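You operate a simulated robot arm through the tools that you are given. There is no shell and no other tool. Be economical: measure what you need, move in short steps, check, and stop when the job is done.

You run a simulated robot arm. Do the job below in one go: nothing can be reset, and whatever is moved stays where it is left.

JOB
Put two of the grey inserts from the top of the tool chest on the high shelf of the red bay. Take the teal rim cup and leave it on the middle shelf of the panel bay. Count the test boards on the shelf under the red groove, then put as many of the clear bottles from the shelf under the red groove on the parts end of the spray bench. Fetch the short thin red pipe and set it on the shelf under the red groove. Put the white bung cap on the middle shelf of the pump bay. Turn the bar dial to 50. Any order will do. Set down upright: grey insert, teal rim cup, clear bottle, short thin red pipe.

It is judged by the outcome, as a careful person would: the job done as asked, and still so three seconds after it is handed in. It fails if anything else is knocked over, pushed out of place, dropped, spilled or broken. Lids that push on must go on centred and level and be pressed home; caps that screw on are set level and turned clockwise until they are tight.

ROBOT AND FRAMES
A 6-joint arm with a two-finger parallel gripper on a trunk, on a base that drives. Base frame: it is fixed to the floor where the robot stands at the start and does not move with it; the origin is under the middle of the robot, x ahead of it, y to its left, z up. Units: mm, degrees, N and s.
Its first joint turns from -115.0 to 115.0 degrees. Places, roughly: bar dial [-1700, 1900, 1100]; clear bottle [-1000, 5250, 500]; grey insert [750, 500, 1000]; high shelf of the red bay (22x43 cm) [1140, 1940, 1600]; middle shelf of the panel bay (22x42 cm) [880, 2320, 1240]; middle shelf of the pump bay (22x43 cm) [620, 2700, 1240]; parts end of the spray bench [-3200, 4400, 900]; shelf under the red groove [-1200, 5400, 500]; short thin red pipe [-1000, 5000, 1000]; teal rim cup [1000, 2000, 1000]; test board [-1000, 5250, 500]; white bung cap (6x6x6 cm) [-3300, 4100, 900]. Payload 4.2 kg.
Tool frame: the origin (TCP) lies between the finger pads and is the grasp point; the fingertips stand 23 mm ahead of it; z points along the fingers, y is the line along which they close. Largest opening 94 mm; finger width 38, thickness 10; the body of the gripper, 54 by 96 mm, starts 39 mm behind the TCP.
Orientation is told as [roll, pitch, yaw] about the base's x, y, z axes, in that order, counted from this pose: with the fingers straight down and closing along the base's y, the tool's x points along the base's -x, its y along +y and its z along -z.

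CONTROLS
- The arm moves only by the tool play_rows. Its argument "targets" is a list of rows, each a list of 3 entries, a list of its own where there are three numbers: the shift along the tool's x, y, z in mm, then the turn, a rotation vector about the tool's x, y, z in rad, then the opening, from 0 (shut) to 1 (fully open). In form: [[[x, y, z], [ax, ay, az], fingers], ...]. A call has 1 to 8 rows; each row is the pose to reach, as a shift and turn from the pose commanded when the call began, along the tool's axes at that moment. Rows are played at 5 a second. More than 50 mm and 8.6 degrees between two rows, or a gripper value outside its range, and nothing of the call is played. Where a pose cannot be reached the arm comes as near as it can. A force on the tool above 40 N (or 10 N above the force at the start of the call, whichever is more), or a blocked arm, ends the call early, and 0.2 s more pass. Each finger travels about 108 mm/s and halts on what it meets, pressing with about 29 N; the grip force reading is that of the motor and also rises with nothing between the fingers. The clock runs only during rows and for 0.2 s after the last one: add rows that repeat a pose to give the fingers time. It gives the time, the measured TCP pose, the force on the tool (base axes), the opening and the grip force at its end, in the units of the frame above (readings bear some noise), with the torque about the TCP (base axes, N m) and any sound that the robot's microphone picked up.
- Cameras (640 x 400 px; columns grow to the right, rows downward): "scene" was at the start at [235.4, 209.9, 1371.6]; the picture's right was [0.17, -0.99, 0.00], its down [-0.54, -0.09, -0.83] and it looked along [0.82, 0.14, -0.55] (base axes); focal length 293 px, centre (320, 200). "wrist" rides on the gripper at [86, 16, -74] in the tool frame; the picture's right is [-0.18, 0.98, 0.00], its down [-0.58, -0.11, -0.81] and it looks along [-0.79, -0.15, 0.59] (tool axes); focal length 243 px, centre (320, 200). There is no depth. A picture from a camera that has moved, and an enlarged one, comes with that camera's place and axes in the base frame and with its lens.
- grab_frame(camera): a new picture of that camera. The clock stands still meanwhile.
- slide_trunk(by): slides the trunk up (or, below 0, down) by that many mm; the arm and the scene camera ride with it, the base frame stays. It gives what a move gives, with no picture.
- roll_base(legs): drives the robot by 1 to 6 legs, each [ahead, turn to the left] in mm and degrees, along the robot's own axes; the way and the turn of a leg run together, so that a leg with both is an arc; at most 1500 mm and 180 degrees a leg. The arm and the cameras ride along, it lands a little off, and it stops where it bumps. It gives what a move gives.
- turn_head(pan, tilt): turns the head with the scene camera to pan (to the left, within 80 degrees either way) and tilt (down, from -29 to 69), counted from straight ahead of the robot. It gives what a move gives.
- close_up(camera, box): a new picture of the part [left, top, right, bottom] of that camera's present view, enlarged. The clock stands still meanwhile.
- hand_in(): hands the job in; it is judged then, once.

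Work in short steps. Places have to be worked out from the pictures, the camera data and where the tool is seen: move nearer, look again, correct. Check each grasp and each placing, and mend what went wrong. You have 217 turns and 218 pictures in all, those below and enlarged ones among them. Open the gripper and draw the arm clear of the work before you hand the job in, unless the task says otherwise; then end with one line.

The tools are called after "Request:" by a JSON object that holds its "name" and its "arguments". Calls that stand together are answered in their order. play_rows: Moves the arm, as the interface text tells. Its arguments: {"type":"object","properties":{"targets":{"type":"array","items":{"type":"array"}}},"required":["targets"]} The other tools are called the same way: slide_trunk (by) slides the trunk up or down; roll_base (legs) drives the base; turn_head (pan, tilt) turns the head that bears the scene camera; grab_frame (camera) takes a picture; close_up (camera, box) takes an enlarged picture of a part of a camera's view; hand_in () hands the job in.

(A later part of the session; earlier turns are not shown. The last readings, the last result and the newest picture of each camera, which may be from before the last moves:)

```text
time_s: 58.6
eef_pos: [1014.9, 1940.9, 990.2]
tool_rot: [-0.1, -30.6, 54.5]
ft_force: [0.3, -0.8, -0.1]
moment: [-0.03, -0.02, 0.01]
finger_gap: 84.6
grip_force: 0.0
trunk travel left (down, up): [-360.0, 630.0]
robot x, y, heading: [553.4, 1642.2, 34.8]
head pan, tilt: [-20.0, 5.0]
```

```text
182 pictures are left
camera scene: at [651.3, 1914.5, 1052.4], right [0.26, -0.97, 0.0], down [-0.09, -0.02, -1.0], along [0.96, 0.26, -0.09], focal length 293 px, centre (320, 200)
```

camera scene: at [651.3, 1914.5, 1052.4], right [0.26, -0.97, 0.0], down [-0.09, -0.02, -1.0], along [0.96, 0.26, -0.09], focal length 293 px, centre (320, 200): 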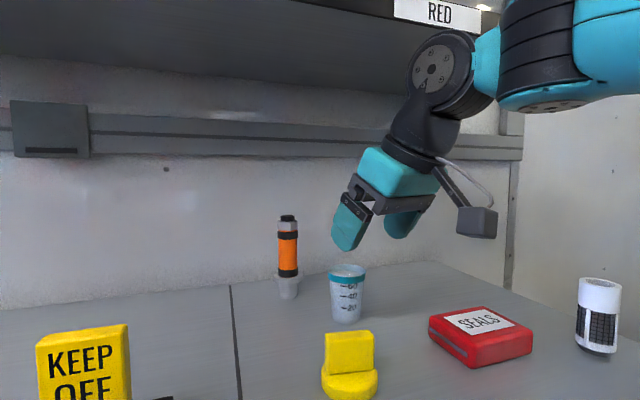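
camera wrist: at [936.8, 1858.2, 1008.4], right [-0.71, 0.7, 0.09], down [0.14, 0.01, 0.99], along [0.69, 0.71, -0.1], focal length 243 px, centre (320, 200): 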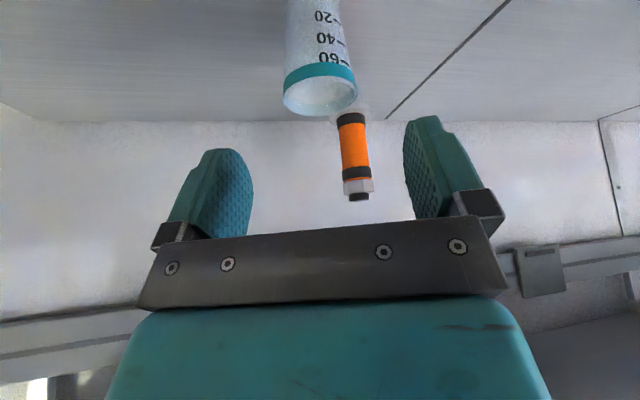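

Aligned. Advance 108 mm along the tool axis and close on the cup.

Request:
{"name": "play_rows", "arguments": {"targets": [[[4, 1, 36], [0, 0, 0], 0.9], [[8, 2, 72], [0, 0, 0], 0.9], [[12.8, 3, 108], [0, 0, 0], 0.9], [[12.8, 3, 108], [0, 0, 0], 0.9]]}}

Request:
{"name": "grab_frame", "arguments": {"camera": "scene"}}

Request:
{"name": "grab_frame", "arguments": {"camera": "wrist"}}

```text
time_s: 59.6
eef_pos: [1038.0, 1974.3, 890.5]
tool_rot: [-0.1, -30.7, 54.6]
ft_force: [1.3, -1.1, 0.7]
moment: [0.02, 0.03, 0.0]
finger_gap: 84.5
grip_force: 0.1
trunk travel left (down, up): [-360.0, 630.0]
robot x, y, heading: [552.6, 1642.8, 34.8]
head pan, tilt: [-20.0, 5.0]
```

```text
181 pictures are left
camera scene: at [651.3, 1914.4, 1052.5], right [0.26, -0.97, 0.0], down [-0.08, -0.02, -1.0], along [0.96, 0.26, -0.09], focal length 293 px, centre (320, 200)
```

scene: 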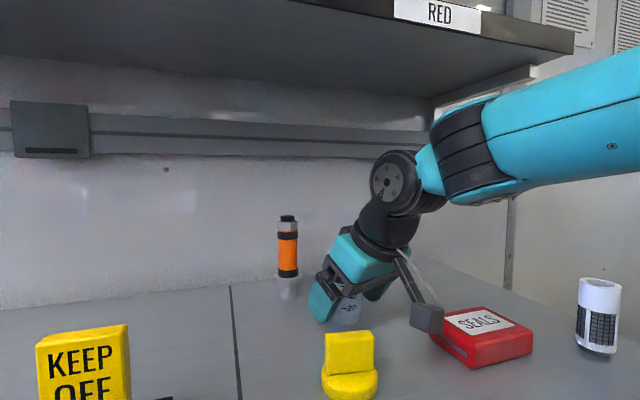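

```text
180 pictures are left
camera wrist: at [959.1, 1893.6, 910.3], right [-0.71, 0.7, 0.09], down [0.14, 0.01, 0.99], along [0.69, 0.71, -0.1], focal length 243 px, centre (320, 200)
```

wrist: 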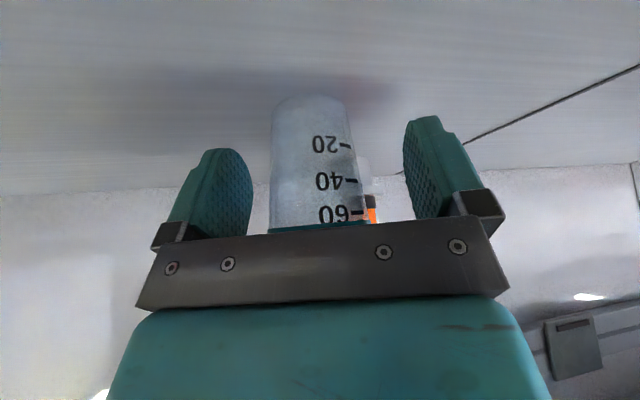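

Cup is between the fingers. Close and lift a bit along the tool axis.

Request:
{"name": "play_rows", "arguments": {"targets": [[[0, 0, 0], [0, 0, 0], 0.6], [[0, 0, 0], [0, 0, 0], 0.4], [[0, 0, 0], [0, 0, 0], 0.35], [[0, 0, 0], [0, 0, 0], 0.35]]}}

Request:
{"name": "grab_frame", "arguments": {"camera": "wrist"}}

```text
time_s: 60.6
eef_pos: [1037.4, 1975.3, 890.7]
tool_rot: [0.0, -30.6, 54.4]
ft_force: [-0.3, -0.7, -1.2]
moment: [0.02, -0.01, 0.0]
finger_gap: 49.0
grip_force: 29.2
trunk travel left (down, up): [-360.0, 630.0]
robot x, y, heading: [552.8, 1647.1, 35.0]
head pan, tilt: [-20.0, 5.0]
```

```text
179 pictures are left
camera wrist: at [959.1, 1893.6, 910.6], right [-0.71, 0.7, 0.09], down [0.14, 0.01, 0.99], along [0.69, 0.71, -0.1], focal length 243 px, centre (320, 200)
```

wrist: 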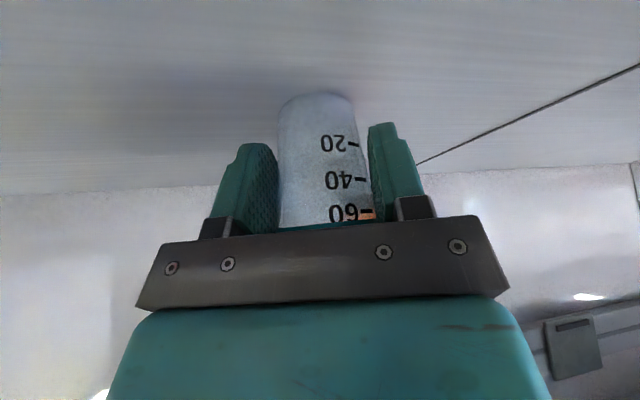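

Gripped (49 mm). Withdraw along the approach path and back out in front of the shelf.

Request:
{"name": "play_rows", "arguments": {"targets": [[[-4, 0, -36], [0, 0, 0], 0.35], [[-8, 0, -72], [0, 0, 0], 0.35], [[-12, 0, -108], [0, 0, 0], 0.35], [[-2, 20, -140], [0, 0, 0], 0.35], [[10, 45, -175], [0, 0, 0], 0.35], [[22, 70, -210], [0, 0, 0], 0.35], [[35, 95, -245], [0, 0, 0], 0.35], [[50, 120, -280], [0, 0, 0], 0.35]]}}

Request:
{"name": "slide_trunk", "arguments": {"by": 250}}

Request:
{"name": "grab_frame", "arguments": {"camera": "wrist"}}

Request:
{"name": "turn_head", "arguments": {"pan": 0, "tilt": 20}}

Request:
{"name": "grab_frame", "arguments": {"camera": "scene"}}

```text
time_s: 62.5
eef_pos: [888.2, 1928.6, 1065.8]
tool_rot: [-0.1, -30.5, 54.5]
ft_force: [-0.3, 0.0, -0.5]
moment: [0.0, -0.02, 0.01]
finger_gap: 48.5
grip_force: 29.4
out of reach, approached as far as the arm can: row 3, 4, 5, 6, 7, 8
trunk travel left (down, up): [-360.0, 630.0]
robot x, y, heading: [553.9, 1644.3, 34.9]
head pan, tilt: [-20.0, 5.0]
```

```text
time_s: 65.0
eef_pos: [888.2, 1928.0, 1315.6]
tool_rot: [0.0, -30.6, 54.5]
ft_force: [0.3, 0.9, -0.5]
moment: [0.01, 0.05, -0.02]
finger_gap: 48.7
grip_force: 28.5
trunk travel left (down, up): [-610.0, 380.0]
robot x, y, heading: [553.2, 1643.5, 35.1]
head pan, tilt: [-20.0, 5.0]
```

```text
178 pictures are left
camera wrist: at [809.8, 1846.6, 1335.9], right [-0.71, 0.7, 0.09], down [0.14, 0.01, 0.99], along [0.69, 0.71, -0.11], focal length 243 px, centre (320, 200)
```

wrist: 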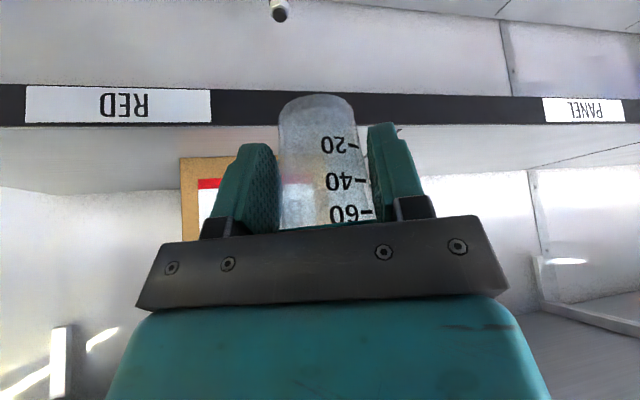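

```text
time_s: 65.9
eef_pos: [887.7, 1928.0, 1315.7]
tool_rot: [0.0, -30.6, 54.4]
ft_force: [0.4, -0.2, -0.6]
moment: [-0.05, 0.0, 0.0]
finger_gap: 48.8
grip_force: 28.6
trunk travel left (down, up): [-610.0, 380.0]
robot x, y, heading: [555.1, 1645.0, 34.9]
head pan, tilt: [0.0, 20.0]
```

```text
177 pictures are left
camera scene: at [639.0, 1944.0, 1278.2], right [0.57, -0.82, 0.0], down [-0.28, -0.2, -0.94], along [0.77, 0.54, -0.34], focal length 293 px, centre (320, 200)
```

scene: 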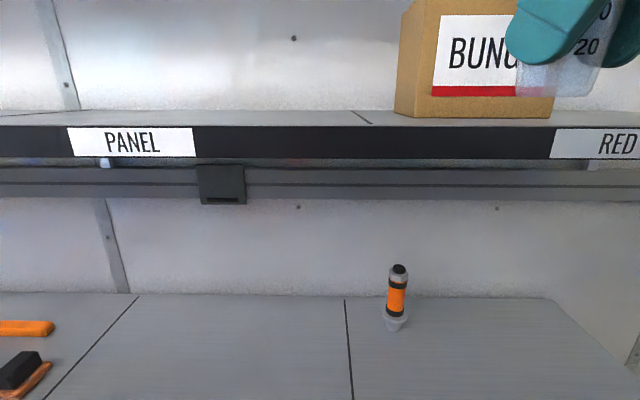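

Cup is held upright in front of the shelf. I shift the robot ~330 mm to the left to face the panel bay.

Request:
{"name": "roll_base", "arguments": {"legs": [[0, 89.5], [330, 0], [0, -90]]}}

Request:
{"name": "grab_frame", "arguments": {"camera": "scene"}}

Request:
{"name": "grab_frame", "arguments": {"camera": "wrist"}}

```text
time_s: 75.7
eef_pos: [688.6, 2201.8, 1316.4]
tool_rot: [-0.1, -30.6, 56.1]
ft_force: [-0.3, 0.4, -0.2]
moment: [0.01, -0.01, 0.02]
finger_gap: 47.9
grip_force: 29.1
trunk travel left (down, up): [-610.0, 380.0]
robot x, y, heading: [362.4, 1910.4, 36.8]
head pan, tilt: [0.0, 20.0]
```

```text
176 pictures are left
camera scene: at [438.7, 2210.6, 1278.1], right [0.6, -0.8, 0.0], down [-0.27, -0.2, -0.94], along [0.75, 0.56, -0.34], focal length 293 px, centre (320, 200)
```

scene: 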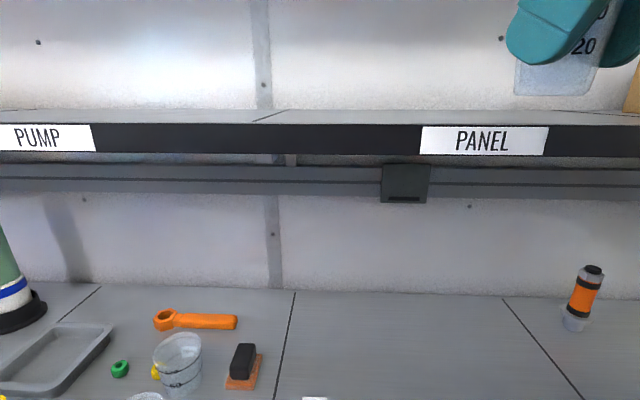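

```text
175 pictures are left
camera wrist: at [612.3, 2118.0, 1335.9], right [-0.73, 0.68, 0.09], down [0.14, 0.01, 0.99], along [0.67, 0.73, -0.11], focal length 243 px, centre (320, 200)
```

wrist: 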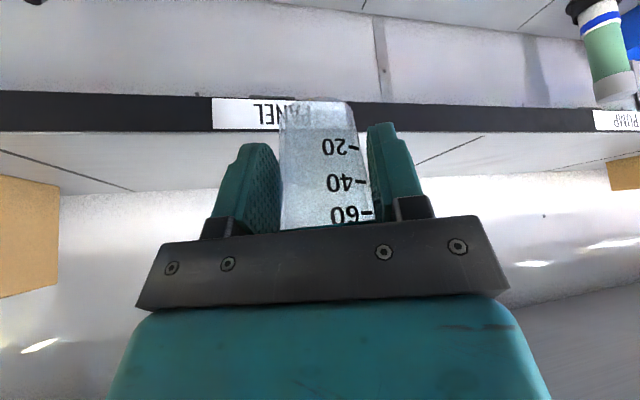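

Aligned with the panel bay centre (l≈1429). Move straight in 170 mm over the shelf, 10 mm up.

Request:
{"name": "play_rows", "arguments": {"targets": [[[-35, -15.7, 18], [0, 0, 0], 0.35], [[-70, -31.5, 36], [0, 0, 0], 0.35], [[-105, -47, 54], [0, 0, 0], 0.35], [[-141, -63, 72], [0, 0, 0], 0.35]]}}

Request:
{"name": "turn_head", "arguments": {"pan": -10, "tilt": 5}}

Request:
{"name": "grab_frame", "arguments": {"camera": "scene"}}

```text
time_s: 76.7
eef_pos: [828.4, 2298.0, 1329.7]
tool_rot: [-0.2, -30.7, 56.0]
ft_force: [-0.2, 0.4, 0.4]
moment: [0.03, -0.03, 0.0]
finger_gap: 47.6
grip_force: 29.8
trunk travel left (down, up): [-610.0, 380.0]
robot x, y, heading: [362.7, 1911.0, 36.8]
head pan, tilt: [0.0, 20.0]
```

```text
time_s: 77.5
eef_pos: [827.4, 2299.1, 1327.1]
tool_rot: [-0.1, -30.6, 56.1]
ft_force: [-0.3, -0.8, 0.1]
moment: [-0.02, 0.02, 0.0]
finger_gap: 47.8
grip_force: 28.9
trunk travel left (down, up): [-610.0, 380.0]
robot x, y, heading: [361.6, 1906.8, 36.9]
head pan, tilt: [-10.0, 5.0]
```

```text
174 pictures are left
camera scene: at [446.1, 2196.3, 1302.4], right [0.45, -0.89, 0.0], down [-0.08, -0.04, -1.0], along [0.89, 0.45, -0.09], focal length 293 px, centre (320, 200)
```

scene: 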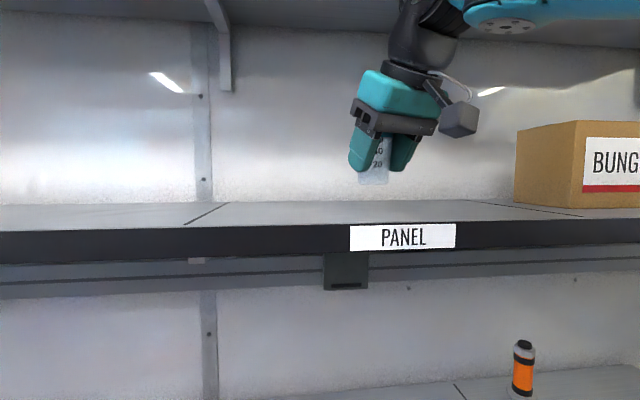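

Centred over the shelf. Lower 28 mm, then creep in 3 mm steps.

Request:
{"name": "play_rows", "arguments": {"targets": [[[7.6, 0, 12.9], [0, 0, 0], 0.35], [[14.3, 0, 24.1], [0, 0, 0], 0.35], [[15.8, 0, 26.7], [0, 0, 0], 0.35], [[17.3, 0, 29.3], [0, 0, 0], 0.35], [[18.8, 0, 31.9], [0, 0, 0], 0.35]]}}

Request:
{"name": "close_up", "arguments": {"camera": "scene", "box": [300, 100, 460, 250]}}

```text
time_s: 78.7
eef_pos: [828.5, 2298.7, 1289.5]
tool_rot: [-0.1, -30.6, 56.1]
ft_force: [-0.3, -0.6, 0.1]
moment: [0.06, 0.0, -0.01]
finger_gap: 47.5
grip_force: 28.7
trunk travel left (down, up): [-610.0, 380.0]
robot x, y, heading: [364.1, 1908.9, 36.8]
head pan, tilt: [-10.0, 5.0]
```

```text
2.67 times, centred on (380, 175) of scene
camera zoom: at [446.1, 2196.2, 1302.5], right [0.45, -0.89, 0.0], down [-0.08, -0.04, -1.0], along [0.89, 0.45, -0.09], focal length 781 px, centre (160, 267)
```

zoom: 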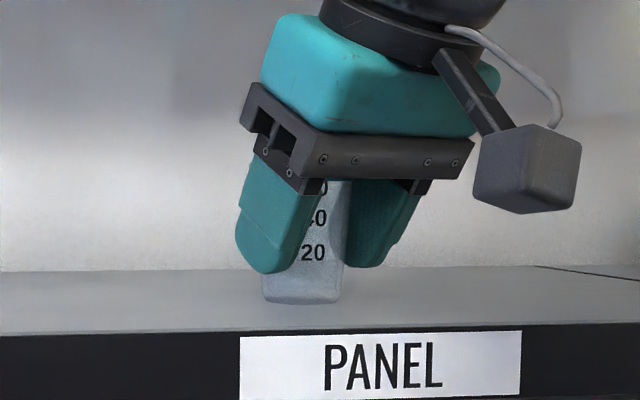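

Still no contact; continue in 2 mm steps.

Request:
{"name": "play_rows", "arguments": {"targets": [[[1, 0, 1.7], [0, 0, 0], 0.35], [[2, 0, 3.4], [0, 0, 0], 0.35], [[3, 0, 5.2], [0, 0, 0], 0.35]]}}

```text
time_s: 79.5
eef_pos: [828.7, 2298.2, 1286.1]
tool_rot: [-0.1, -30.9, 56.1]
ft_force: [-1.0, -3.2, 21.4]
moment: [0.25, -0.12, -0.03]
finger_gap: 46.5
grip_force: 28.8
trunk travel left (down, up): [-610.0, 380.0]
robot x, y, heading: [360.1, 1907.2, 36.6]
head pan, tilt: [-10.0, 5.0]
```

Contact made (21 N). Ease 2 mm, open, and pull back horizontally with a slight rise.

Request:
{"name": "play_rows", "arguments": {"targets": [[[-1, 0, -1.7], [0, 0, 0], 0.5], [[-1, 0, -1.7], [0, 0, 0], 0.65], [[-1, 0, -1.7], [0, 0, 0], 0.8], [[-1, 0, -1.7], [0, 0, 0], 0.8], [[28, 0, -26], [0, 0, 0], 0.8], [[60, 0, -52], [0, 0, 0], 0.8], [[94, 0, -78], [0, 0, 0], 0.8], [[130, 0, -102], [0, 0, 0], 0.8]]}}

Request:
{"name": "grab_frame", "arguments": {"camera": "scene"}}

```text
time_s: 81.2
eef_pos: [776.1, 2227.9, 1309.1]
tool_rot: [-0.1, -30.6, 56.1]
ft_force: [0.2, 0.1, 0.7]
moment: [0.01, 0.0, 0.02]
finger_gap: 75.2
grip_force: 0.1
out of reach, approached as far as the arm can: row 7, 8
trunk travel left (down, up): [-610.0, 380.0]
robot x, y, heading: [361.8, 1908.8, 36.7]
head pan, tilt: [-10.0, 5.0]
```

```text
172 pictures are left
camera scene: at [446.1, 2196.2, 1302.5], right [0.45, -0.89, 0.0], down [-0.08, -0.04, -1.0], along [0.89, 0.45, -0.09], focal length 293 px, centre (320, 200)
```

scene: 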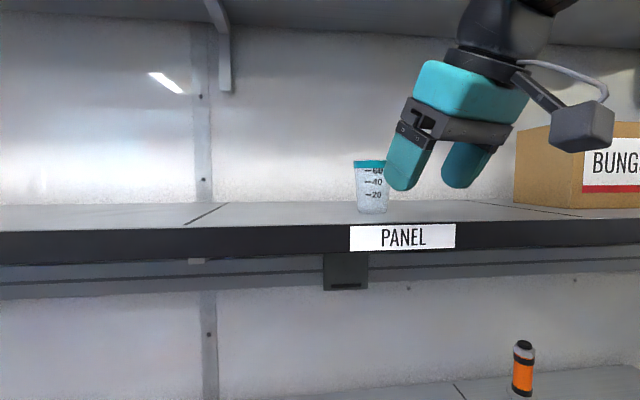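

The cup stands on the panel shelf. I back the base away 250 mm, then drive to the chest's left side for a second insert.

Request:
{"name": "roll_base", "arguments": {"legs": [[-250, 0], [0, -113.4], [850, 0], [0, 21]]}}

Request:
{"name": "turn_head", "arguments": {"pan": 0, "tilt": 45}}

Request:
{"name": "grab_frame", "arguments": {"camera": "scene"}}

```text
time_s: 91.5
eef_pos: [475.0, 482.2, 1308.1]
tool_rot: [0.0, -30.4, -56.8]
ft_force: [-0.4, -0.1, 0.7]
moment: [-0.01, 0.01, -0.03]
finger_gap: 75.2
grip_force: 0.0
trunk travel left (down, up): [-610.0, 380.0]
robot x, y, heading: [341.3, 989.4, -76.2]
head pan, tilt: [-10.0, 5.0]
stopped in leg 3: the robot was blocked; the commanded pose is now the measured one
```

```text
time_s: 92.5
eef_pos: [473.4, 481.8, 1308.9]
tool_rot: [0.0, -30.3, -56.7]
ft_force: [-0.4, 0.4, 0.1]
moment: [-0.01, -0.01, -0.02]
finger_gap: 75.0
grip_force: 0.1
trunk travel left (down, up): [-610.0, 380.0]
robot x, y, heading: [336.2, 988.8, -76.3]
head pan, tilt: [0.0, 45.0]
```

```text
171 pictures are left
camera scene: at [578.8, 807.7, 1239.5], right [-0.97, -0.24, 0.0], down [-0.17, 0.69, -0.71], along [0.17, -0.69, -0.71], focal length 293 px, centre (320, 200)
```

scene: 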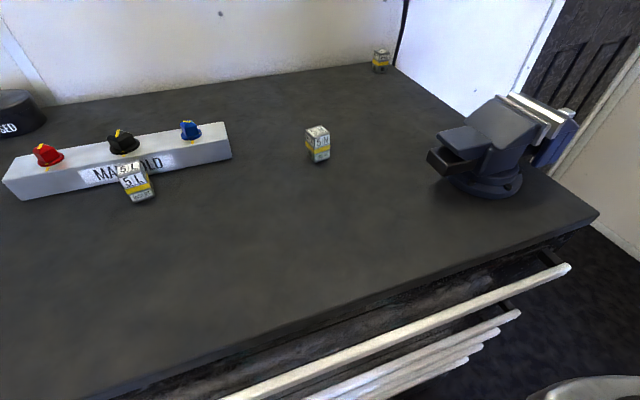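

The base met the chest's side; nothing on top moved. I back off slightly and zoom in on the target insert while untilting the tool.

Request:
{"name": "roll_base", "arguments": {"legs": [[-15, 0]]}}

Request:
{"name": "play_rows", "arguments": {"targets": [[[0, 0, 0], [0, 0.13, 0], 0.9], [[0, 0, 0], [0, 0.26, 0], 0.9], [[0, 0, 0], [0, 0.39, 0], 0.9], [[0, 0, 0], [0, 0.532, 0], 0.9]]}}

Request:
{"name": "close_up", "arguments": {"camera": "scene", "box": [270, 105, 366, 165]}}

Request:
{"name": "grab_frame", "arguments": {"camera": "wrist"}}

```text
time_s: 93.3
eef_pos: [469.6, 497.0, 1307.9]
tool_rot: [-0.1, -30.2, -56.7]
ft_force: [-0.1, 0.3, 0.5]
moment: [0.0, 0.01, 0.03]
finger_gap: 74.8
grip_force: 0.1
trunk travel left (down, up): [-610.0, 380.0]
robot x, y, heading: [337.0, 1004.9, -76.3]
head pan, tilt: [0.0, 45.0]
```

```text
time_s: 94.3
eef_pos: [469.1, 497.9, 1308.2]
tool_rot: [-0.1, 0.2, -56.9]
ft_force: [0.7, 0.1, 0.4]
moment: [-0.05, -0.04, -0.01]
finger_gap: 84.5
grip_force: 0.1
trunk travel left (down, up): [-610.0, 380.0]
robot x, y, heading: [332.9, 999.7, -76.1]
head pan, tilt: [0.0, 45.0]
```

```text
6.67 times, centred on (318, 135) of scene
camera zoom: at [575.2, 822.8, 1239.5], right [-0.97, -0.24, 0.0], down [-0.17, 0.69, -0.71], along [0.17, -0.69, -0.71], focal length 1952 px, centre (333, 633)
```

zoom: 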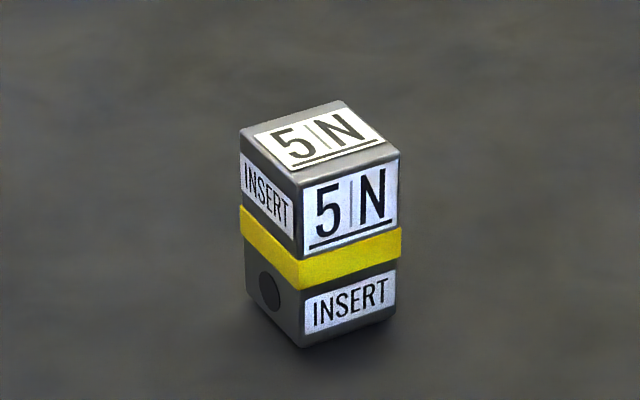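

```text
169 pictures are left
camera wrist: at [436.3, 578.4, 1382.7], right [0.92, 0.38, 0.0], down [0.23, -0.55, 0.8], along [0.31, -0.74, -0.59], focal length 243 px, centre (320, 200)
```

wrist: 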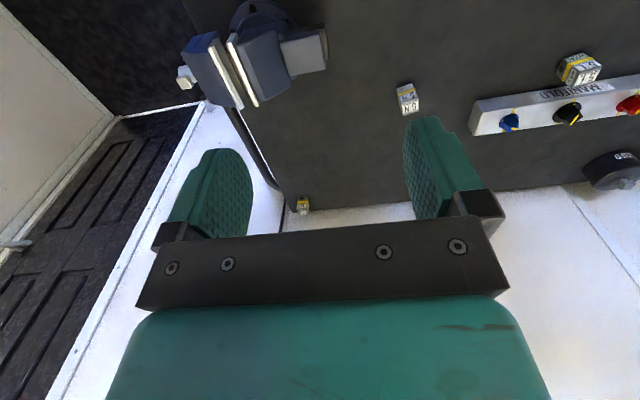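

Insert centred at about (685,401), edges at 45°. Move above it with yaw −45°.

Request:
{"name": "play_rows", "arguments": {"targets": [[[-25, 16, 32], [0, 0, -0.026], 0.9], [[-50, 32, 64], [0, 0, -0.052], 0.9], [[-75, 48, 96], [0, 0, -0.078], 0.9], [[-100, 64, 128], [0, 0, -0.104], 0.9], [[-125, 80, 160], [0, 0, -0.13], 0.9], [[-150, 96, 192], [0, 0, -0.156], 0.9], [[-175, 112, 224], [0, 0, -0.18], 0.9], [[-199, 128, 256], [0, 0, -0.207], 0.9]]}}

Request:
{"name": "grab_frame", "arguments": {"camera": "wrist"}}

Request:
{"name": "grab_frame", "arguments": {"camera": "scene"}}

```text
time_s: 96.1
eef_pos: [687.5, 400.0, 1050.7]
tool_rot: [-0.1, 0.2, -44.9]
ft_force: [-0.6, -0.1, -0.4]
moment: [-0.02, -0.02, -0.02]
finger_gap: 84.6
grip_force: 0.0
trunk travel left (down, up): [-610.0, 380.0]
robot x, y, heading: [335.3, 1005.7, -76.2]
head pan, tilt: [0.0, 45.0]
```

```text
168 pictures are left
camera wrist: at [636.8, 472.6, 1125.4], right [0.82, 0.57, 0.0], down [0.34, -0.49, 0.81], along [0.45, -0.66, -0.59], focal length 243 px, centre (320, 200)
```

wrist: 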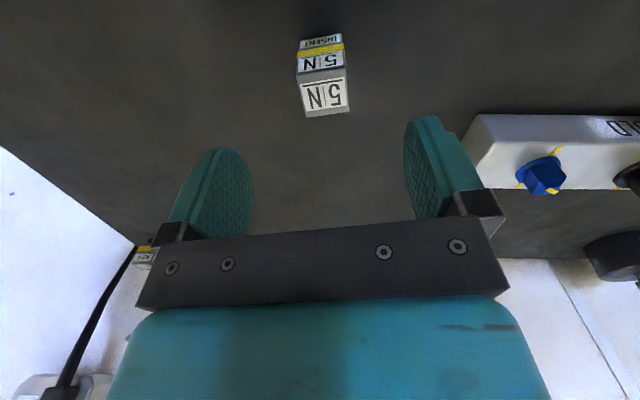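

```text
167 pictures are left
camera scene: at [575.0, 822.9, 1239.6], right [-0.97, -0.24, 0.0], down [-0.17, 0.69, -0.71], along [0.17, -0.69, -0.71], focal length 293 px, centre (320, 200)
```

scene: 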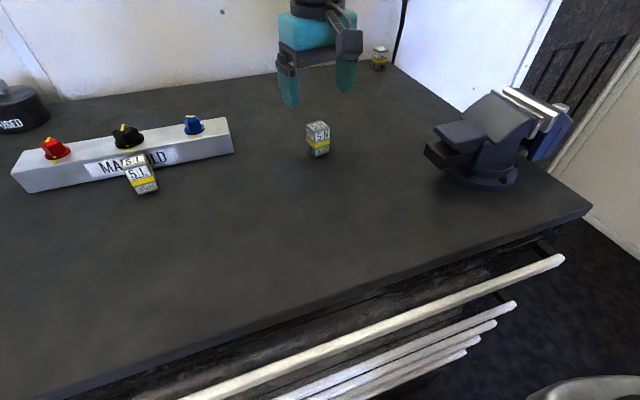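

Good alignment. Descend to z≈957 and close.

Request:
{"name": "play_rows", "arguments": {"targets": [[[2, 2, 40], [0, 0, 0], 0.9], [[2, 2, 75], [0, 0, 0], 0.9], [[2, 2, 93], [0, 0, 0], 0.9], [[2, 2, 93], [0, 0, 0], 0.6], [[2, 2, 93], [0, 0, 0], 0.3], [[2, 2, 93], [0, 0, 0], 0.2], [[2, 2, 93], [0, 0, 0], 0.2]]}}

Request:
{"name": "grab_frame", "arguments": {"camera": "wrist"}}

```text
time_s: 97.7
eef_pos: [685.5, 403.3, 957.8]
tool_rot: [-0.1, 0.2, -44.9]
ft_force: [0.2, 0.6, 0.5]
moment: [0.0, 0.01, -0.02]
finger_gap: 29.5
grip_force: 28.7
trunk travel left (down, up): [-610.0, 380.0]
robot x, y, heading: [335.7, 1005.1, -76.0]
head pan, tilt: [0.0, 45.0]
```

```text
166 pictures are left
camera wrist: at [636.5, 476.2, 1032.7], right [0.82, 0.57, 0.0], down [0.34, -0.49, 0.8], along [0.45, -0.66, -0.59], focal length 243 px, centre (320, 200)
```

wrist: 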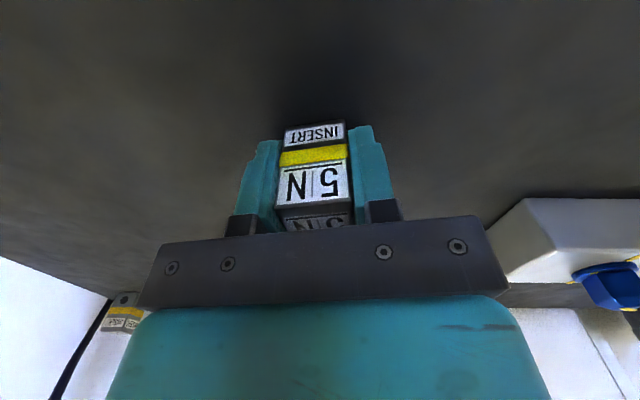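

Gripped. Lift and retract, raise trunk to the top.

Request:
{"name": "play_rows", "arguments": {"targets": [[[0, 0, -45], [0, 0, 0], 0.2], [[0, 0, -90], [0, 0, 0], 0.2], [[0, 0, -135], [0, 0, 0], 0.2], [[45, 0, -150], [0, 0, 0], 0.2], [[90, 0, -165], [0, 0, 0], 0.2], [[135, 0, -180], [0, 0, 0], 0.2], [[180, 0, -190], [0, 0, 0], 0.2], [[225, 0, -200], [0, 0, 0], 0.2]]}}

Request:
{"name": "slide_trunk", "arguments": {"by": 380}}

Request:
{"name": "grab_frame", "arguments": {"camera": "wrist"}}

Request:
{"name": "roll_base", "arguments": {"legs": [[-150, 0], [0, 145.4]]}}

Request:
{"name": "turn_head", "arguments": {"pan": 0, "tilt": 25}}

Request:
{"name": "grab_frame", "arguments": {"camera": "scene"}}

```text
time_s: 99.5
eef_pos: [526.8, 564.7, 1160.1]
tool_rot: [-0.2, 0.3, -44.8]
ft_force: [0.4, -1.1, -1.8]
moment: [0.02, 0.02, 0.03]
finger_gap: 29.6
grip_force: 29.2
trunk travel left (down, up): [-610.0, 380.0]
robot x, y, heading: [333.0, 999.6, -76.0]
head pan, tilt: [0.0, 45.0]
```

```text
time_s: 103.2
eef_pos: [526.1, 563.5, 1539.7]
tool_rot: [0.0, 0.2, -44.9]
ft_force: [-0.1, 0.0, -0.8]
moment: [0.0, 0.01, -0.04]
finger_gap: 29.4
grip_force: 28.8
trunk travel left (down, up): [-990.0, 0.0]
robot x, y, heading: [336.3, 1004.1, -76.0]
head pan, tilt: [0.0, 45.0]
```

```text
165 pictures are left
camera wrist: at [477.2, 635.9, 1614.3], right [0.82, 0.57, 0.0], down [0.34, -0.49, 0.8], along [0.45, -0.66, -0.59], focal length 243 px, centre (320, 200)
```

wrist: 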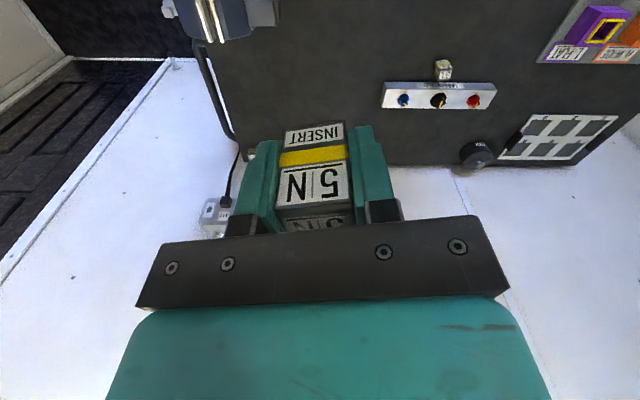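

```text
time_s: 110.6
eef_pos: [368.7, 1620.9, 1539.4]
tool_rot: [0.0, 0.2, 102.9]
ft_force: [-0.5, -0.3, -0.7]
moment: [-0.01, 0.02, 0.02]
finger_gap: 29.8
grip_force: 29.0
trunk travel left (down, up): [-990.0, 0.0]
robot x, y, heading: [295.9, 1146.4, 71.8]
head pan, tilt: [0.0, 45.0]
```

```text
time_s: 111.5
eef_pos: [369.1, 1620.2, 1539.4]
tool_rot: [-0.1, 0.2, 103.0]
ft_force: [-0.4, -0.7, -0.6]
moment: [0.0, -0.03, -0.01]
finger_gap: 29.7
grip_force: 29.3
trunk travel left (down, up): [-990.0, 0.0]
robot x, y, heading: [297.0, 1145.3, 71.9]
head pan, tilt: [0.0, 25.0]
```

```text
164 pictures are left
camera scene: at [185.5, 1439.8, 1650.0], right [0.95, -0.31, 0.0], down [-0.13, -0.4, -0.91], along [0.28, 0.86, -0.42], focal length 293 px, centre (320, 200)
```

scene: 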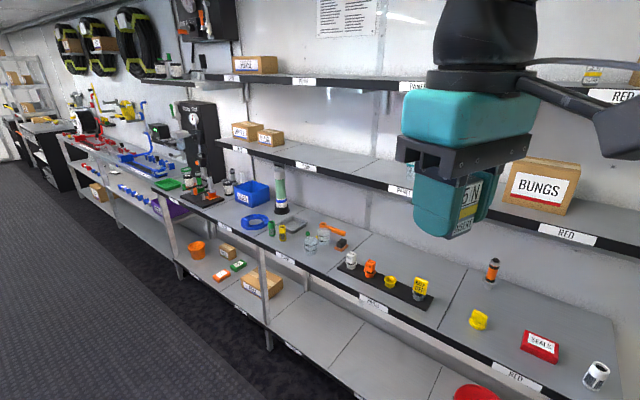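

Now drive to the red bay, standing slightly farther left than before.

Request:
{"name": "roll_base", "arguments": {"legs": [[0, -3.3], [590, 0], [0, -34.1]]}}

Request:
{"name": "grab_frame", "arguments": {"camera": "scene"}}

```text
time_s: 116.8
eef_pos: [863.2, 2015.9, 1540.7]
tool_rot: [-0.1, 0.2, 64.7]
ft_force: [0.6, -0.2, -1.3]
moment: [0.03, -0.04, -0.01]
finger_gap: 29.9
grip_force: 29.2
trunk travel left (down, up): [-990.0, 0.0]
robot x, y, heading: [516.1, 1686.9, 33.5]
head pan, tilt: [0.0, 25.0]
```

```text
163 pictures are left
camera scene: at [606.6, 1985.2, 1650.0], right [0.55, -0.84, 0.0], down [-0.35, -0.23, -0.91], along [0.76, 0.5, -0.42], focal length 293 px, centre (320, 200)
```

scene: 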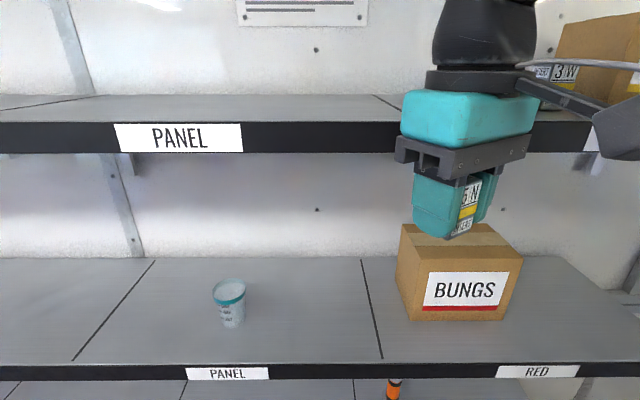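

Back off 70 mm from the shelf plane, then raise 150 mm while turning square.

Request:
{"name": "play_rows", "arguments": {"targets": [[[30, 18, 0], [0, 0, 0], 0.2], [[60, 35, 0], [0, 0, 0], 0.2], [[60, 35, -40], [0, 0, 0.13], 0.2], [[60, 35, -80], [0, 0, 0.26], 0.2], [[60, 35, -120], [0, 0, 0.39], 0.2], [[60, 35, -150], [0, 0, 0.529], 0.2]]}}

Request:
{"name": "turn_head", "arguments": {"pan": -30, "tilt": 10}}

Request:
{"name": "grab_frame", "arguments": {"camera": "scene"}}

```text
time_s: 118.2
eef_pos: [807.3, 1977.5, 1689.3]
tool_rot: [-0.2, 0.0, 34.2]
ft_force: [1.1, 0.5, -0.2]
moment: [-0.01, -0.01, -0.01]
finger_gap: 29.8
grip_force: 29.9
trunk travel left (down, up): [-990.0, 0.0]
robot x, y, heading: [513.3, 1691.8, 33.8]
head pan, tilt: [0.0, 25.0]
```

```text
time_s: 119.2
eef_pos: [805.8, 1977.8, 1688.3]
tool_rot: [-0.3, 0.0, 34.4]
ft_force: [0.2, -0.4, -0.5]
moment: [0.02, 0.01, -0.02]
finger_gap: 29.7
grip_force: 28.8
trunk travel left (down, up): [-990.0, 0.0]
robot x, y, heading: [511.9, 1687.6, 33.3]
head pan, tilt: [-30.0, 10.0]
```

```text
162 pictures are left
camera scene: at [622.5, 1939.9, 1674.4], right [0.06, -1.0, 0.0], down [-0.17, -0.01, -0.98], along [0.98, 0.06, -0.17], focal length 293 px, centre (320, 200)
```

scene: 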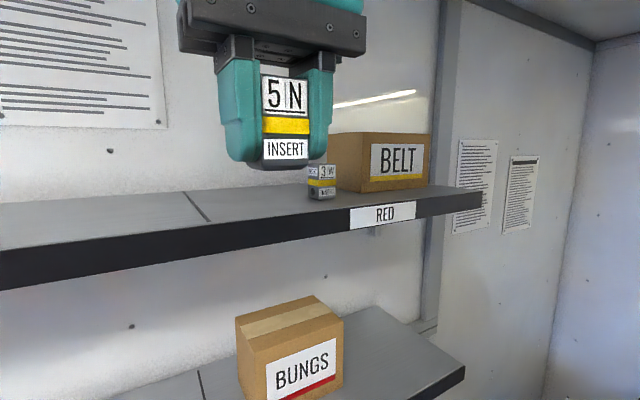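

Move forward over the shelf to n≈1985, l≈1108, left of the first insert.

Request:
{"name": "play_rows", "arguments": {"targets": [[[-41, -14, 0], [0, 0, 0], 0.2], [[-82, -28, 0], [0, 0, 0], 0.2], [[-122, -42, 0], [0, 0, 0], 0.2], [[-163, -56, 0], [0, 0, 0], 0.2], [[-203, -70, 0], [0, 0, 0], 0.2], [[-203, -70, 30], [0, 0, 0], 0.2], [[-203, -70, 52], [0, 0, 0], 0.2]]}}

Request:
{"name": "grab_frame", "arguments": {"camera": "scene"}}

```text
time_s: 120.8
eef_pos: [1013.9, 2031.7, 1639.6]
tool_rot: [-0.2, 0.1, 34.4]
ft_force: [0.5, 0.5, -2.3]
moment: [-0.03, -0.01, -0.04]
finger_gap: 29.5
grip_force: 28.6
trunk travel left (down, up): [-990.0, 0.0]
robot x, y, heading: [514.2, 1688.7, 33.2]
head pan, tilt: [-30.0, 10.0]
```

```text
161 pictures are left
camera scene: at [622.5, 1939.9, 1674.4], right [0.06, -1.0, 0.0], down [-0.17, -0.01, -0.98], along [0.98, 0.06, -0.17], focal length 293 px, centre (320, 200)
```

scene: 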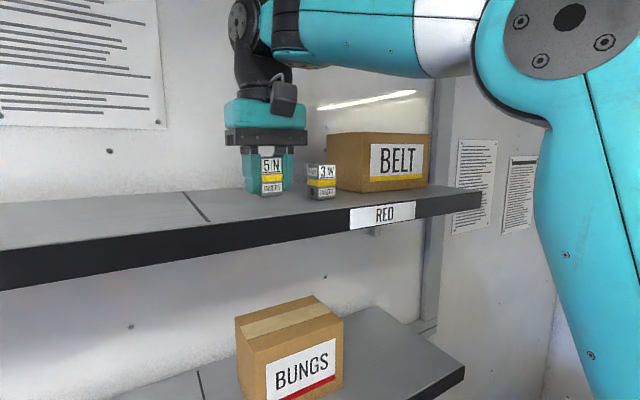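

Creep down to contact.

Request:
{"name": "play_rows", "arguments": {"targets": [[[0, 0, 3], [0, 0, 0], 0.2], [[0, 0, 5], [0, 0, 0], 0.2], [[0, 0, 7], [0, 0, 0], 0.2], [[0, 0, 9], [0, 0, 0], 0.2]]}}

```text
time_s: 121.8
eef_pos: [1012.0, 2032.5, 1628.9]
tool_rot: [-0.2, 0.1, 34.4]
ft_force: [0.5, -0.3, -0.9]
moment: [0.0, -0.01, -0.02]
finger_gap: 29.7
grip_force: 29.1
trunk travel left (down, up): [-990.0, 0.0]
robot x, y, heading: [514.7, 1685.1, 33.5]
head pan, tilt: [-30.0, 10.0]
```

Request:
{"name": "play_rows", "arguments": {"targets": [[[0, 0, 1.5], [0, 0, 0], 0.2], [[0, 0, 3], [0, 0, 0], 0.2], [[0, 0, 4.5], [0, 0, 0], 0.2]]}}

```text
time_s: 122.6
eef_pos: [1012.5, 2033.4, 1626.7]
tool_rot: [-0.1, -0.2, 34.4]
ft_force: [1.9, 3.6, 20.7]
moment: [0.22, 0.03, -0.16]
finger_gap: 29.6
grip_force: 29.0
trunk travel left (down, up): [-990.0, 0.0]
robot x, y, heading: [521.6, 1685.7, 33.1]
head pan, tilt: [-30.0, 10.0]
```

Contact (21 N). Ease, open, lift 70 mm and draw back.

Request:
{"name": "play_rows", "arguments": {"targets": [[[0, 0, -1.5], [0, 0, 0], 0.45], [[0, 0, -1.5], [0, 0, 0], 0.58], [[0, 0, -1.5], [0, 0, 0], 0.58], [[0, 0, -40], [0, 0, 0], 0.58], [[0, 0, -72], [0, 0, 0], 0.58], [[45, 10, -72], [0, 0, 0], 0.58], [[90, 20, -72], [0, 0, 0], 0.58], [[135, 30, -72], [0, 0, 0], 0.58]]}}

Request:
{"name": "grab_frame", "arguments": {"camera": "scene"}}

```text
time_s: 124.4
eef_pos: [885.7, 1982.2, 1696.2]
tool_rot: [-0.2, 0.1, 34.2]
ft_force: [0.8, 1.1, -0.6]
moment: [0.01, 0.05, -0.03]
finger_gap: 54.4
grip_force: 0.1
trunk travel left (down, up): [-990.0, 0.0]
robot x, y, heading: [515.1, 1689.8, 33.3]
head pan, tilt: [-30.0, 10.0]
```

```text
160 pictures are left
camera scene: at [622.8, 1940.0, 1674.4], right [0.06, -1.0, 0.0], down [-0.17, -0.01, -0.98], along [0.98, 0.06, -0.17], focal length 293 px, centre (320, 200)
```

scene: 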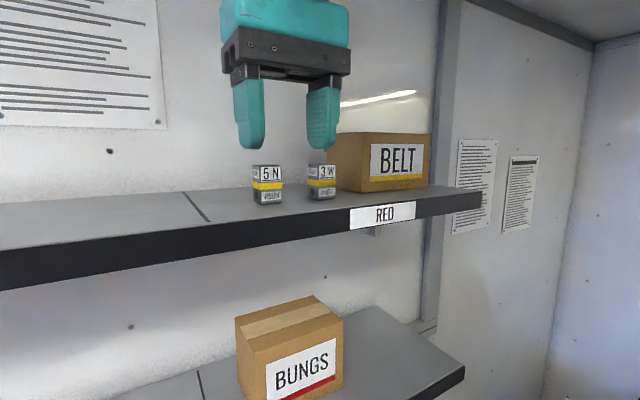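

Both inserts stand. I back away, lower the trunk, and travel down the aisle, looking toward the dial on the opposite wall.

Request:
{"name": "roll_base", "arguments": {"legs": [[-300, 0], [0, 91], [900, 0]]}}

Request:
{"name": "slide_trunk", "arguments": {"by": -300}}

Request:
{"name": "turn_head", "arguments": {"pan": 50, "tilt": 10}}

Request:
{"name": "grab_frame", "arguments": {"camera": "scene"}}

Request:
{"name": "turn_head", "arguments": {"pan": 0, "tilt": 15}}

Request:
{"name": "grab_frame", "arguments": {"camera": "scene"}}

```text
time_s: 134.8
eef_pos: [-591.4, 2610.6, 1696.0]
tool_rot: [-0.2, 0.0, 127.6]
ft_force: [-0.9, 0.1, -0.2]
moment: [-0.01, 0.01, -0.03]
finger_gap: 54.6
grip_force: 0.1
trunk travel left (down, up): [-990.0, 0.0]
robot x, y, heading: [-277.2, 2255.5, 126.3]
head pan, tilt: [-30.0, 10.0]
```

```text
time_s: 137.8
eef_pos: [-591.7, 2610.2, 1395.8]
tool_rot: [-0.2, 0.0, 127.7]
ft_force: [0.6, -0.5, 0.6]
moment: [-0.02, 0.0, 0.01]
finger_gap: 54.6
grip_force: 0.1
trunk travel left (down, up): [-690.0, 300.0]
robot x, y, heading: [-273.8, 2254.2, 126.7]
head pan, tilt: [-30.0, 10.0]
```

```text
time_s: 139.3
eef_pos: [-591.3, 2610.3, 1395.4]
tool_rot: [-0.1, 0.1, 127.6]
ft_force: [-0.1, 0.4, 0.3]
moment: [0.0, 0.01, -0.06]
finger_gap: 54.4
grip_force: 0.0
trunk travel left (down, up): [-690.0, 300.0]
robot x, y, heading: [-277.0, 2259.5, 126.4]
head pan, tilt: [50.0, 10.0]
```

```text
159 pictures are left
camera scene: at [-620.5, 2267.5, 1374.4], right [0.06, 1.0, 0.0], down [0.17, -0.01, -0.98], along [-0.98, 0.06, -0.17], focal length 293 px, centre (320, 200)
```

scene: 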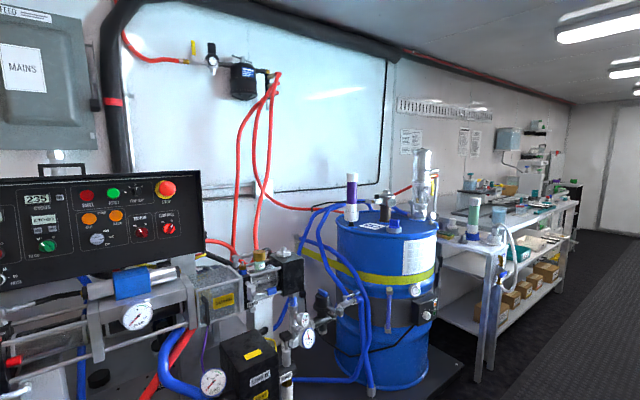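

```text
time_s: 140.5
eef_pos: [-591.7, 2610.4, 1396.4]
tool_rot: [-0.2, 0.0, 127.5]
ft_force: [0.0, 1.0, 0.1]
moment: [-0.04, -0.02, -0.02]
finger_gap: 54.7
grip_force: 0.0
trunk travel left (down, up): [-690.0, 300.0]
robot x, y, heading: [-274.5, 2257.6, 126.4]
head pan, tilt: [0.0, 15.0]
```

```text
158 pictures are left
camera scene: at [-583.4, 2336.9, 1366.3], right [0.8, 0.6, 0.0], down [0.15, -0.21, -0.97], along [-0.58, 0.78, -0.26], focal length 293 px, centre (320, 200)
```

scene: 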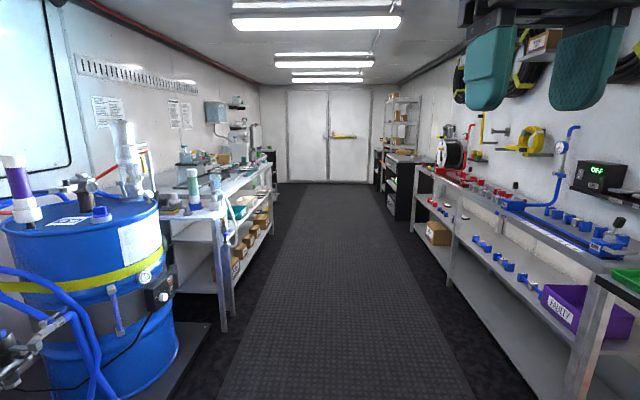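

The drum and pump rig lies around the dial's location. Zoom there.

Request:
{"name": "turn_head", "arguments": {"pan": 60, "tilt": 15}}

Request:
{"name": "close_up", "arguments": {"camera": "scene", "box": [80, 130, 400, 330]}}

Request:
{"name": "close_up", "arguments": {"camera": "scene", "box": [240, 150, 400, 250]}}

Request:
{"name": "close_up", "arguments": {"camera": "scene", "box": [60, 130, 280, 267]}}

```text
time_s: 141.8
eef_pos: [-590.0, 2610.7, 1395.7]
tool_rot: [-0.2, 0.1, 127.6]
ft_force: [0.0, -0.3, -0.4]
moment: [0.0, 0.0, 0.03]
finger_gap: 54.6
grip_force: 0.0
trunk travel left (down, up): [-690.0, 300.0]
robot x, y, heading: [-276.2, 2256.5, 126.5]
head pan, tilt: [60.0, 15.0]
```

```text
2.00 times, centred on (240, 230) of scene
camera zoom: at [-620.5, 2251.2, 1366.3], right [-0.11, 0.99, 0.0], down [0.26, 0.03, -0.97], along [-0.96, -0.11, -0.26], focal length 586 px, centre (480, 140)
```

zoom: 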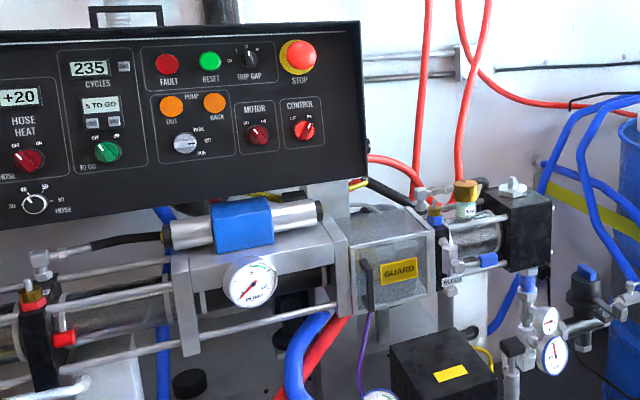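

```text
4.00 times, centred on (320, 200) of scene
camera zoom: at [-620.5, 2251.2, 1366.3], right [-0.11, 0.99, 0.0], down [0.26, 0.03, -0.97], along [-0.96, -0.11, -0.26], focal length 1171 px, centre (320, 200)
```

zoom: 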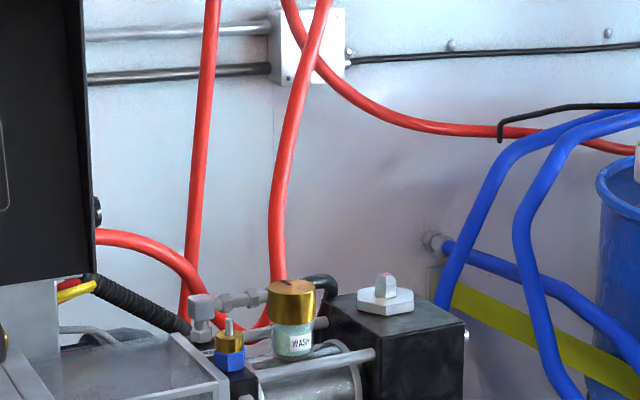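

```text
2.91 times, centred on (170, 198) of scene
camera zoom: at [-620.5, 2251.2, 1366.3], right [-0.11, 0.99, 0.0], down [0.26, 0.03, -0.97], along [-0.96, -0.11, -0.26], focal length 852 px, centre (756, 204)
```

zoom: 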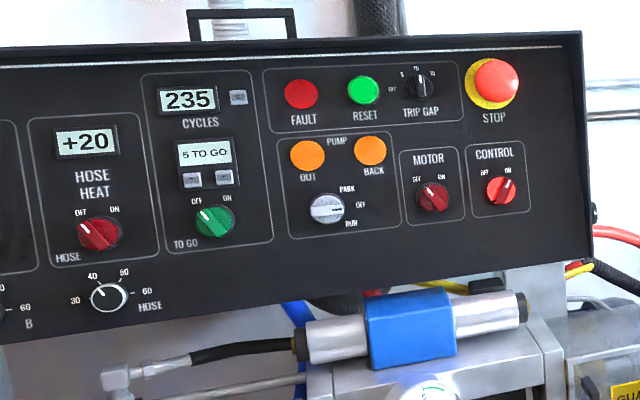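

The panel has several dials (HOSE, B, …). I look further left to see the rest.

Request:
{"name": "turn_head", "arguments": {"pan": 80, "tilt": 20}}

Request:
{"name": "grab_frame", "arguments": {"camera": "scene"}}

Request:
{"name": "close_up", "arguments": {"camera": "scene", "box": [120, 100, 340, 237]}}

```text
time_s: 142.6
eef_pos: [-591.3, 2610.5, 1395.3]
tool_rot: [-0.3, 0.1, 127.6]
ft_force: [0.4, -0.1, 0.3]
moment: [-0.03, 0.02, -0.01]
finger_gap: 54.5
grip_force: 0.1
trunk travel left (down, up): [-690.0, 300.0]
robot x, y, heading: [-278.7, 2258.1, 126.7]
head pan, tilt: [80.0, 20.0]
```

```text
154 pictures are left
camera scene: at [-611.0, 2220.3, 1358.2], right [-0.45, 0.89, 0.0], down [0.31, 0.15, -0.94], along [-0.84, -0.42, -0.34], focal length 293 px, centre (320, 200)
```

scene: 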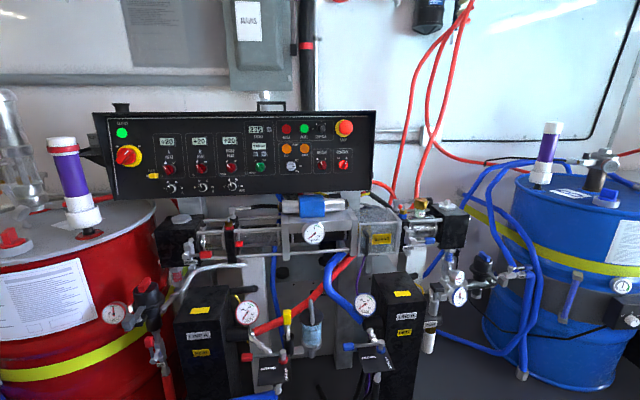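

```text
2.91 times, centred on (230, 168) of scene
camera zoom: at [-611.0, 2220.3, 1358.2], right [-0.45, 0.89, 0.0], down [0.31, 0.15, -0.94], along [-0.84, -0.42, -0.34], focal length 852 px, centre (582, 292)
```

zoom: 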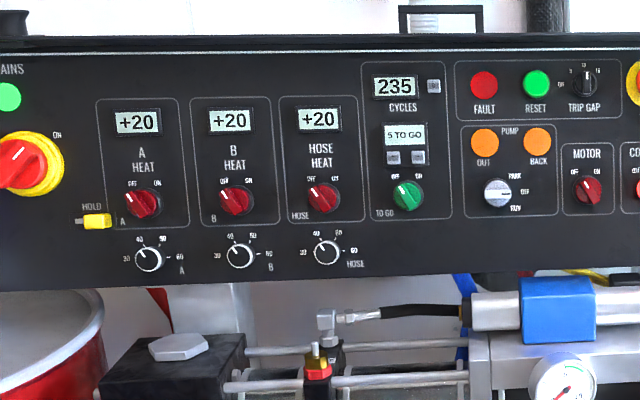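

A small black knob shows edge-on on the right side of the panel casing, near the stated place of the bar dial. I drive down the aisle to see that side.

Request:
{"name": "roll_base", "arguments": {"legs": [[0, 18.6], [836, 0], [0, 40]]}}

Request:
{"name": "turn_head", "arguments": {"pan": 45, "tilt": 15}}

Request:
{"name": "grab_frame", "arguments": {"camera": "scene"}}

```text
time_s: 149.9
eef_pos: [-1427.1, 2664.4, 1394.8]
tool_rot: [-0.2, 0.1, -175.3]
ft_force: [0.2, 1.0, 0.4]
moment: [-0.01, 0.05, 0.01]
finger_gap: 54.6
grip_force: 0.0
trunk travel left (down, up): [-690.0, 300.0]
robot x, y, heading: [-959.6, 2733.5, -176.4]
head pan, tilt: [80.0, 20.0]
```

```text
time_s: 150.9
eef_pos: [-1428.3, 2662.3, 1395.3]
tool_rot: [-0.2, 0.2, -175.3]
ft_force: [0.0, -0.5, -0.6]
moment: [0.01, 0.02, 0.01]
finger_gap: 54.6
grip_force: 0.1
trunk travel left (down, up): [-690.0, 300.0]
robot x, y, heading: [-959.8, 2737.7, -176.4]
head pan, tilt: [45.0, 15.0]
```

```text
152 pictures are left
camera scene: at [-1163.8, 2461.0, 1366.3], right [-0.75, 0.66, 0.0], down [0.17, 0.19, -0.97], along [-0.64, -0.73, -0.26], focal length 293 px, centre (320, 200)
```

scene: 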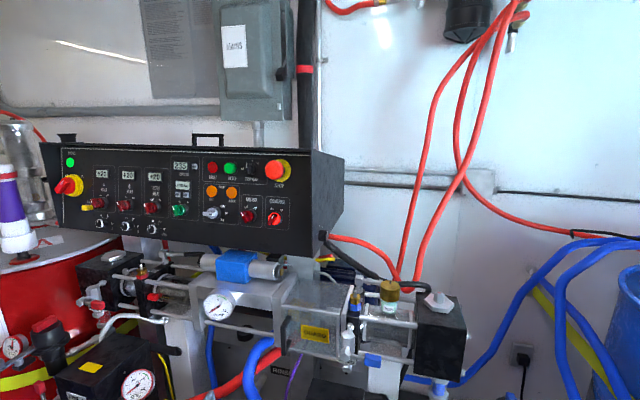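

The side of the panel is visible now; zoom in on the knob at its lower rear.

Request:
{"name": "close_up", "arguments": {"camera": "scene", "box": [270, 170, 366, 260]}}

Request:
{"name": "close_up", "arguments": {"camera": "scene", "box": [300, 120, 620, 320]}}

```text
4.44 times, centred on (318, 215) of scene
camera zoom: at [-1163.8, 2461.0, 1366.3], right [-0.75, 0.66, 0.0], down [0.17, 0.19, -0.97], along [-0.64, -0.73, -0.26], focal length 1301 px, centre (329, 133)
```

zoom: 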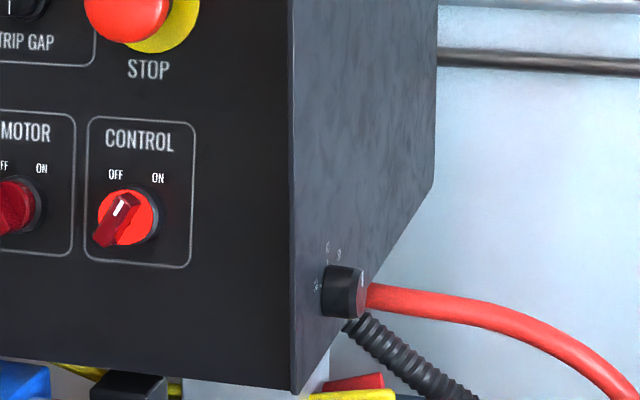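

```text
2.00 times, centred on (460, 220) of scene
camera zoom: at [-1163.8, 2461.0, 1366.3], right [-0.75, 0.66, 0.0], down [0.17, 0.19, -0.97], along [-0.64, -0.73, -0.26], focal length 586 px, centre (40, 160)
```

zoom: 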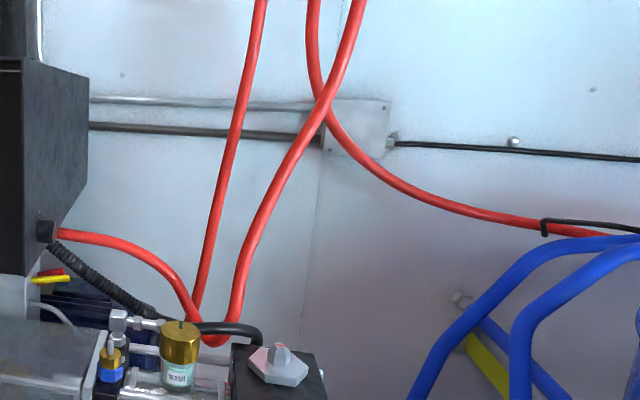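

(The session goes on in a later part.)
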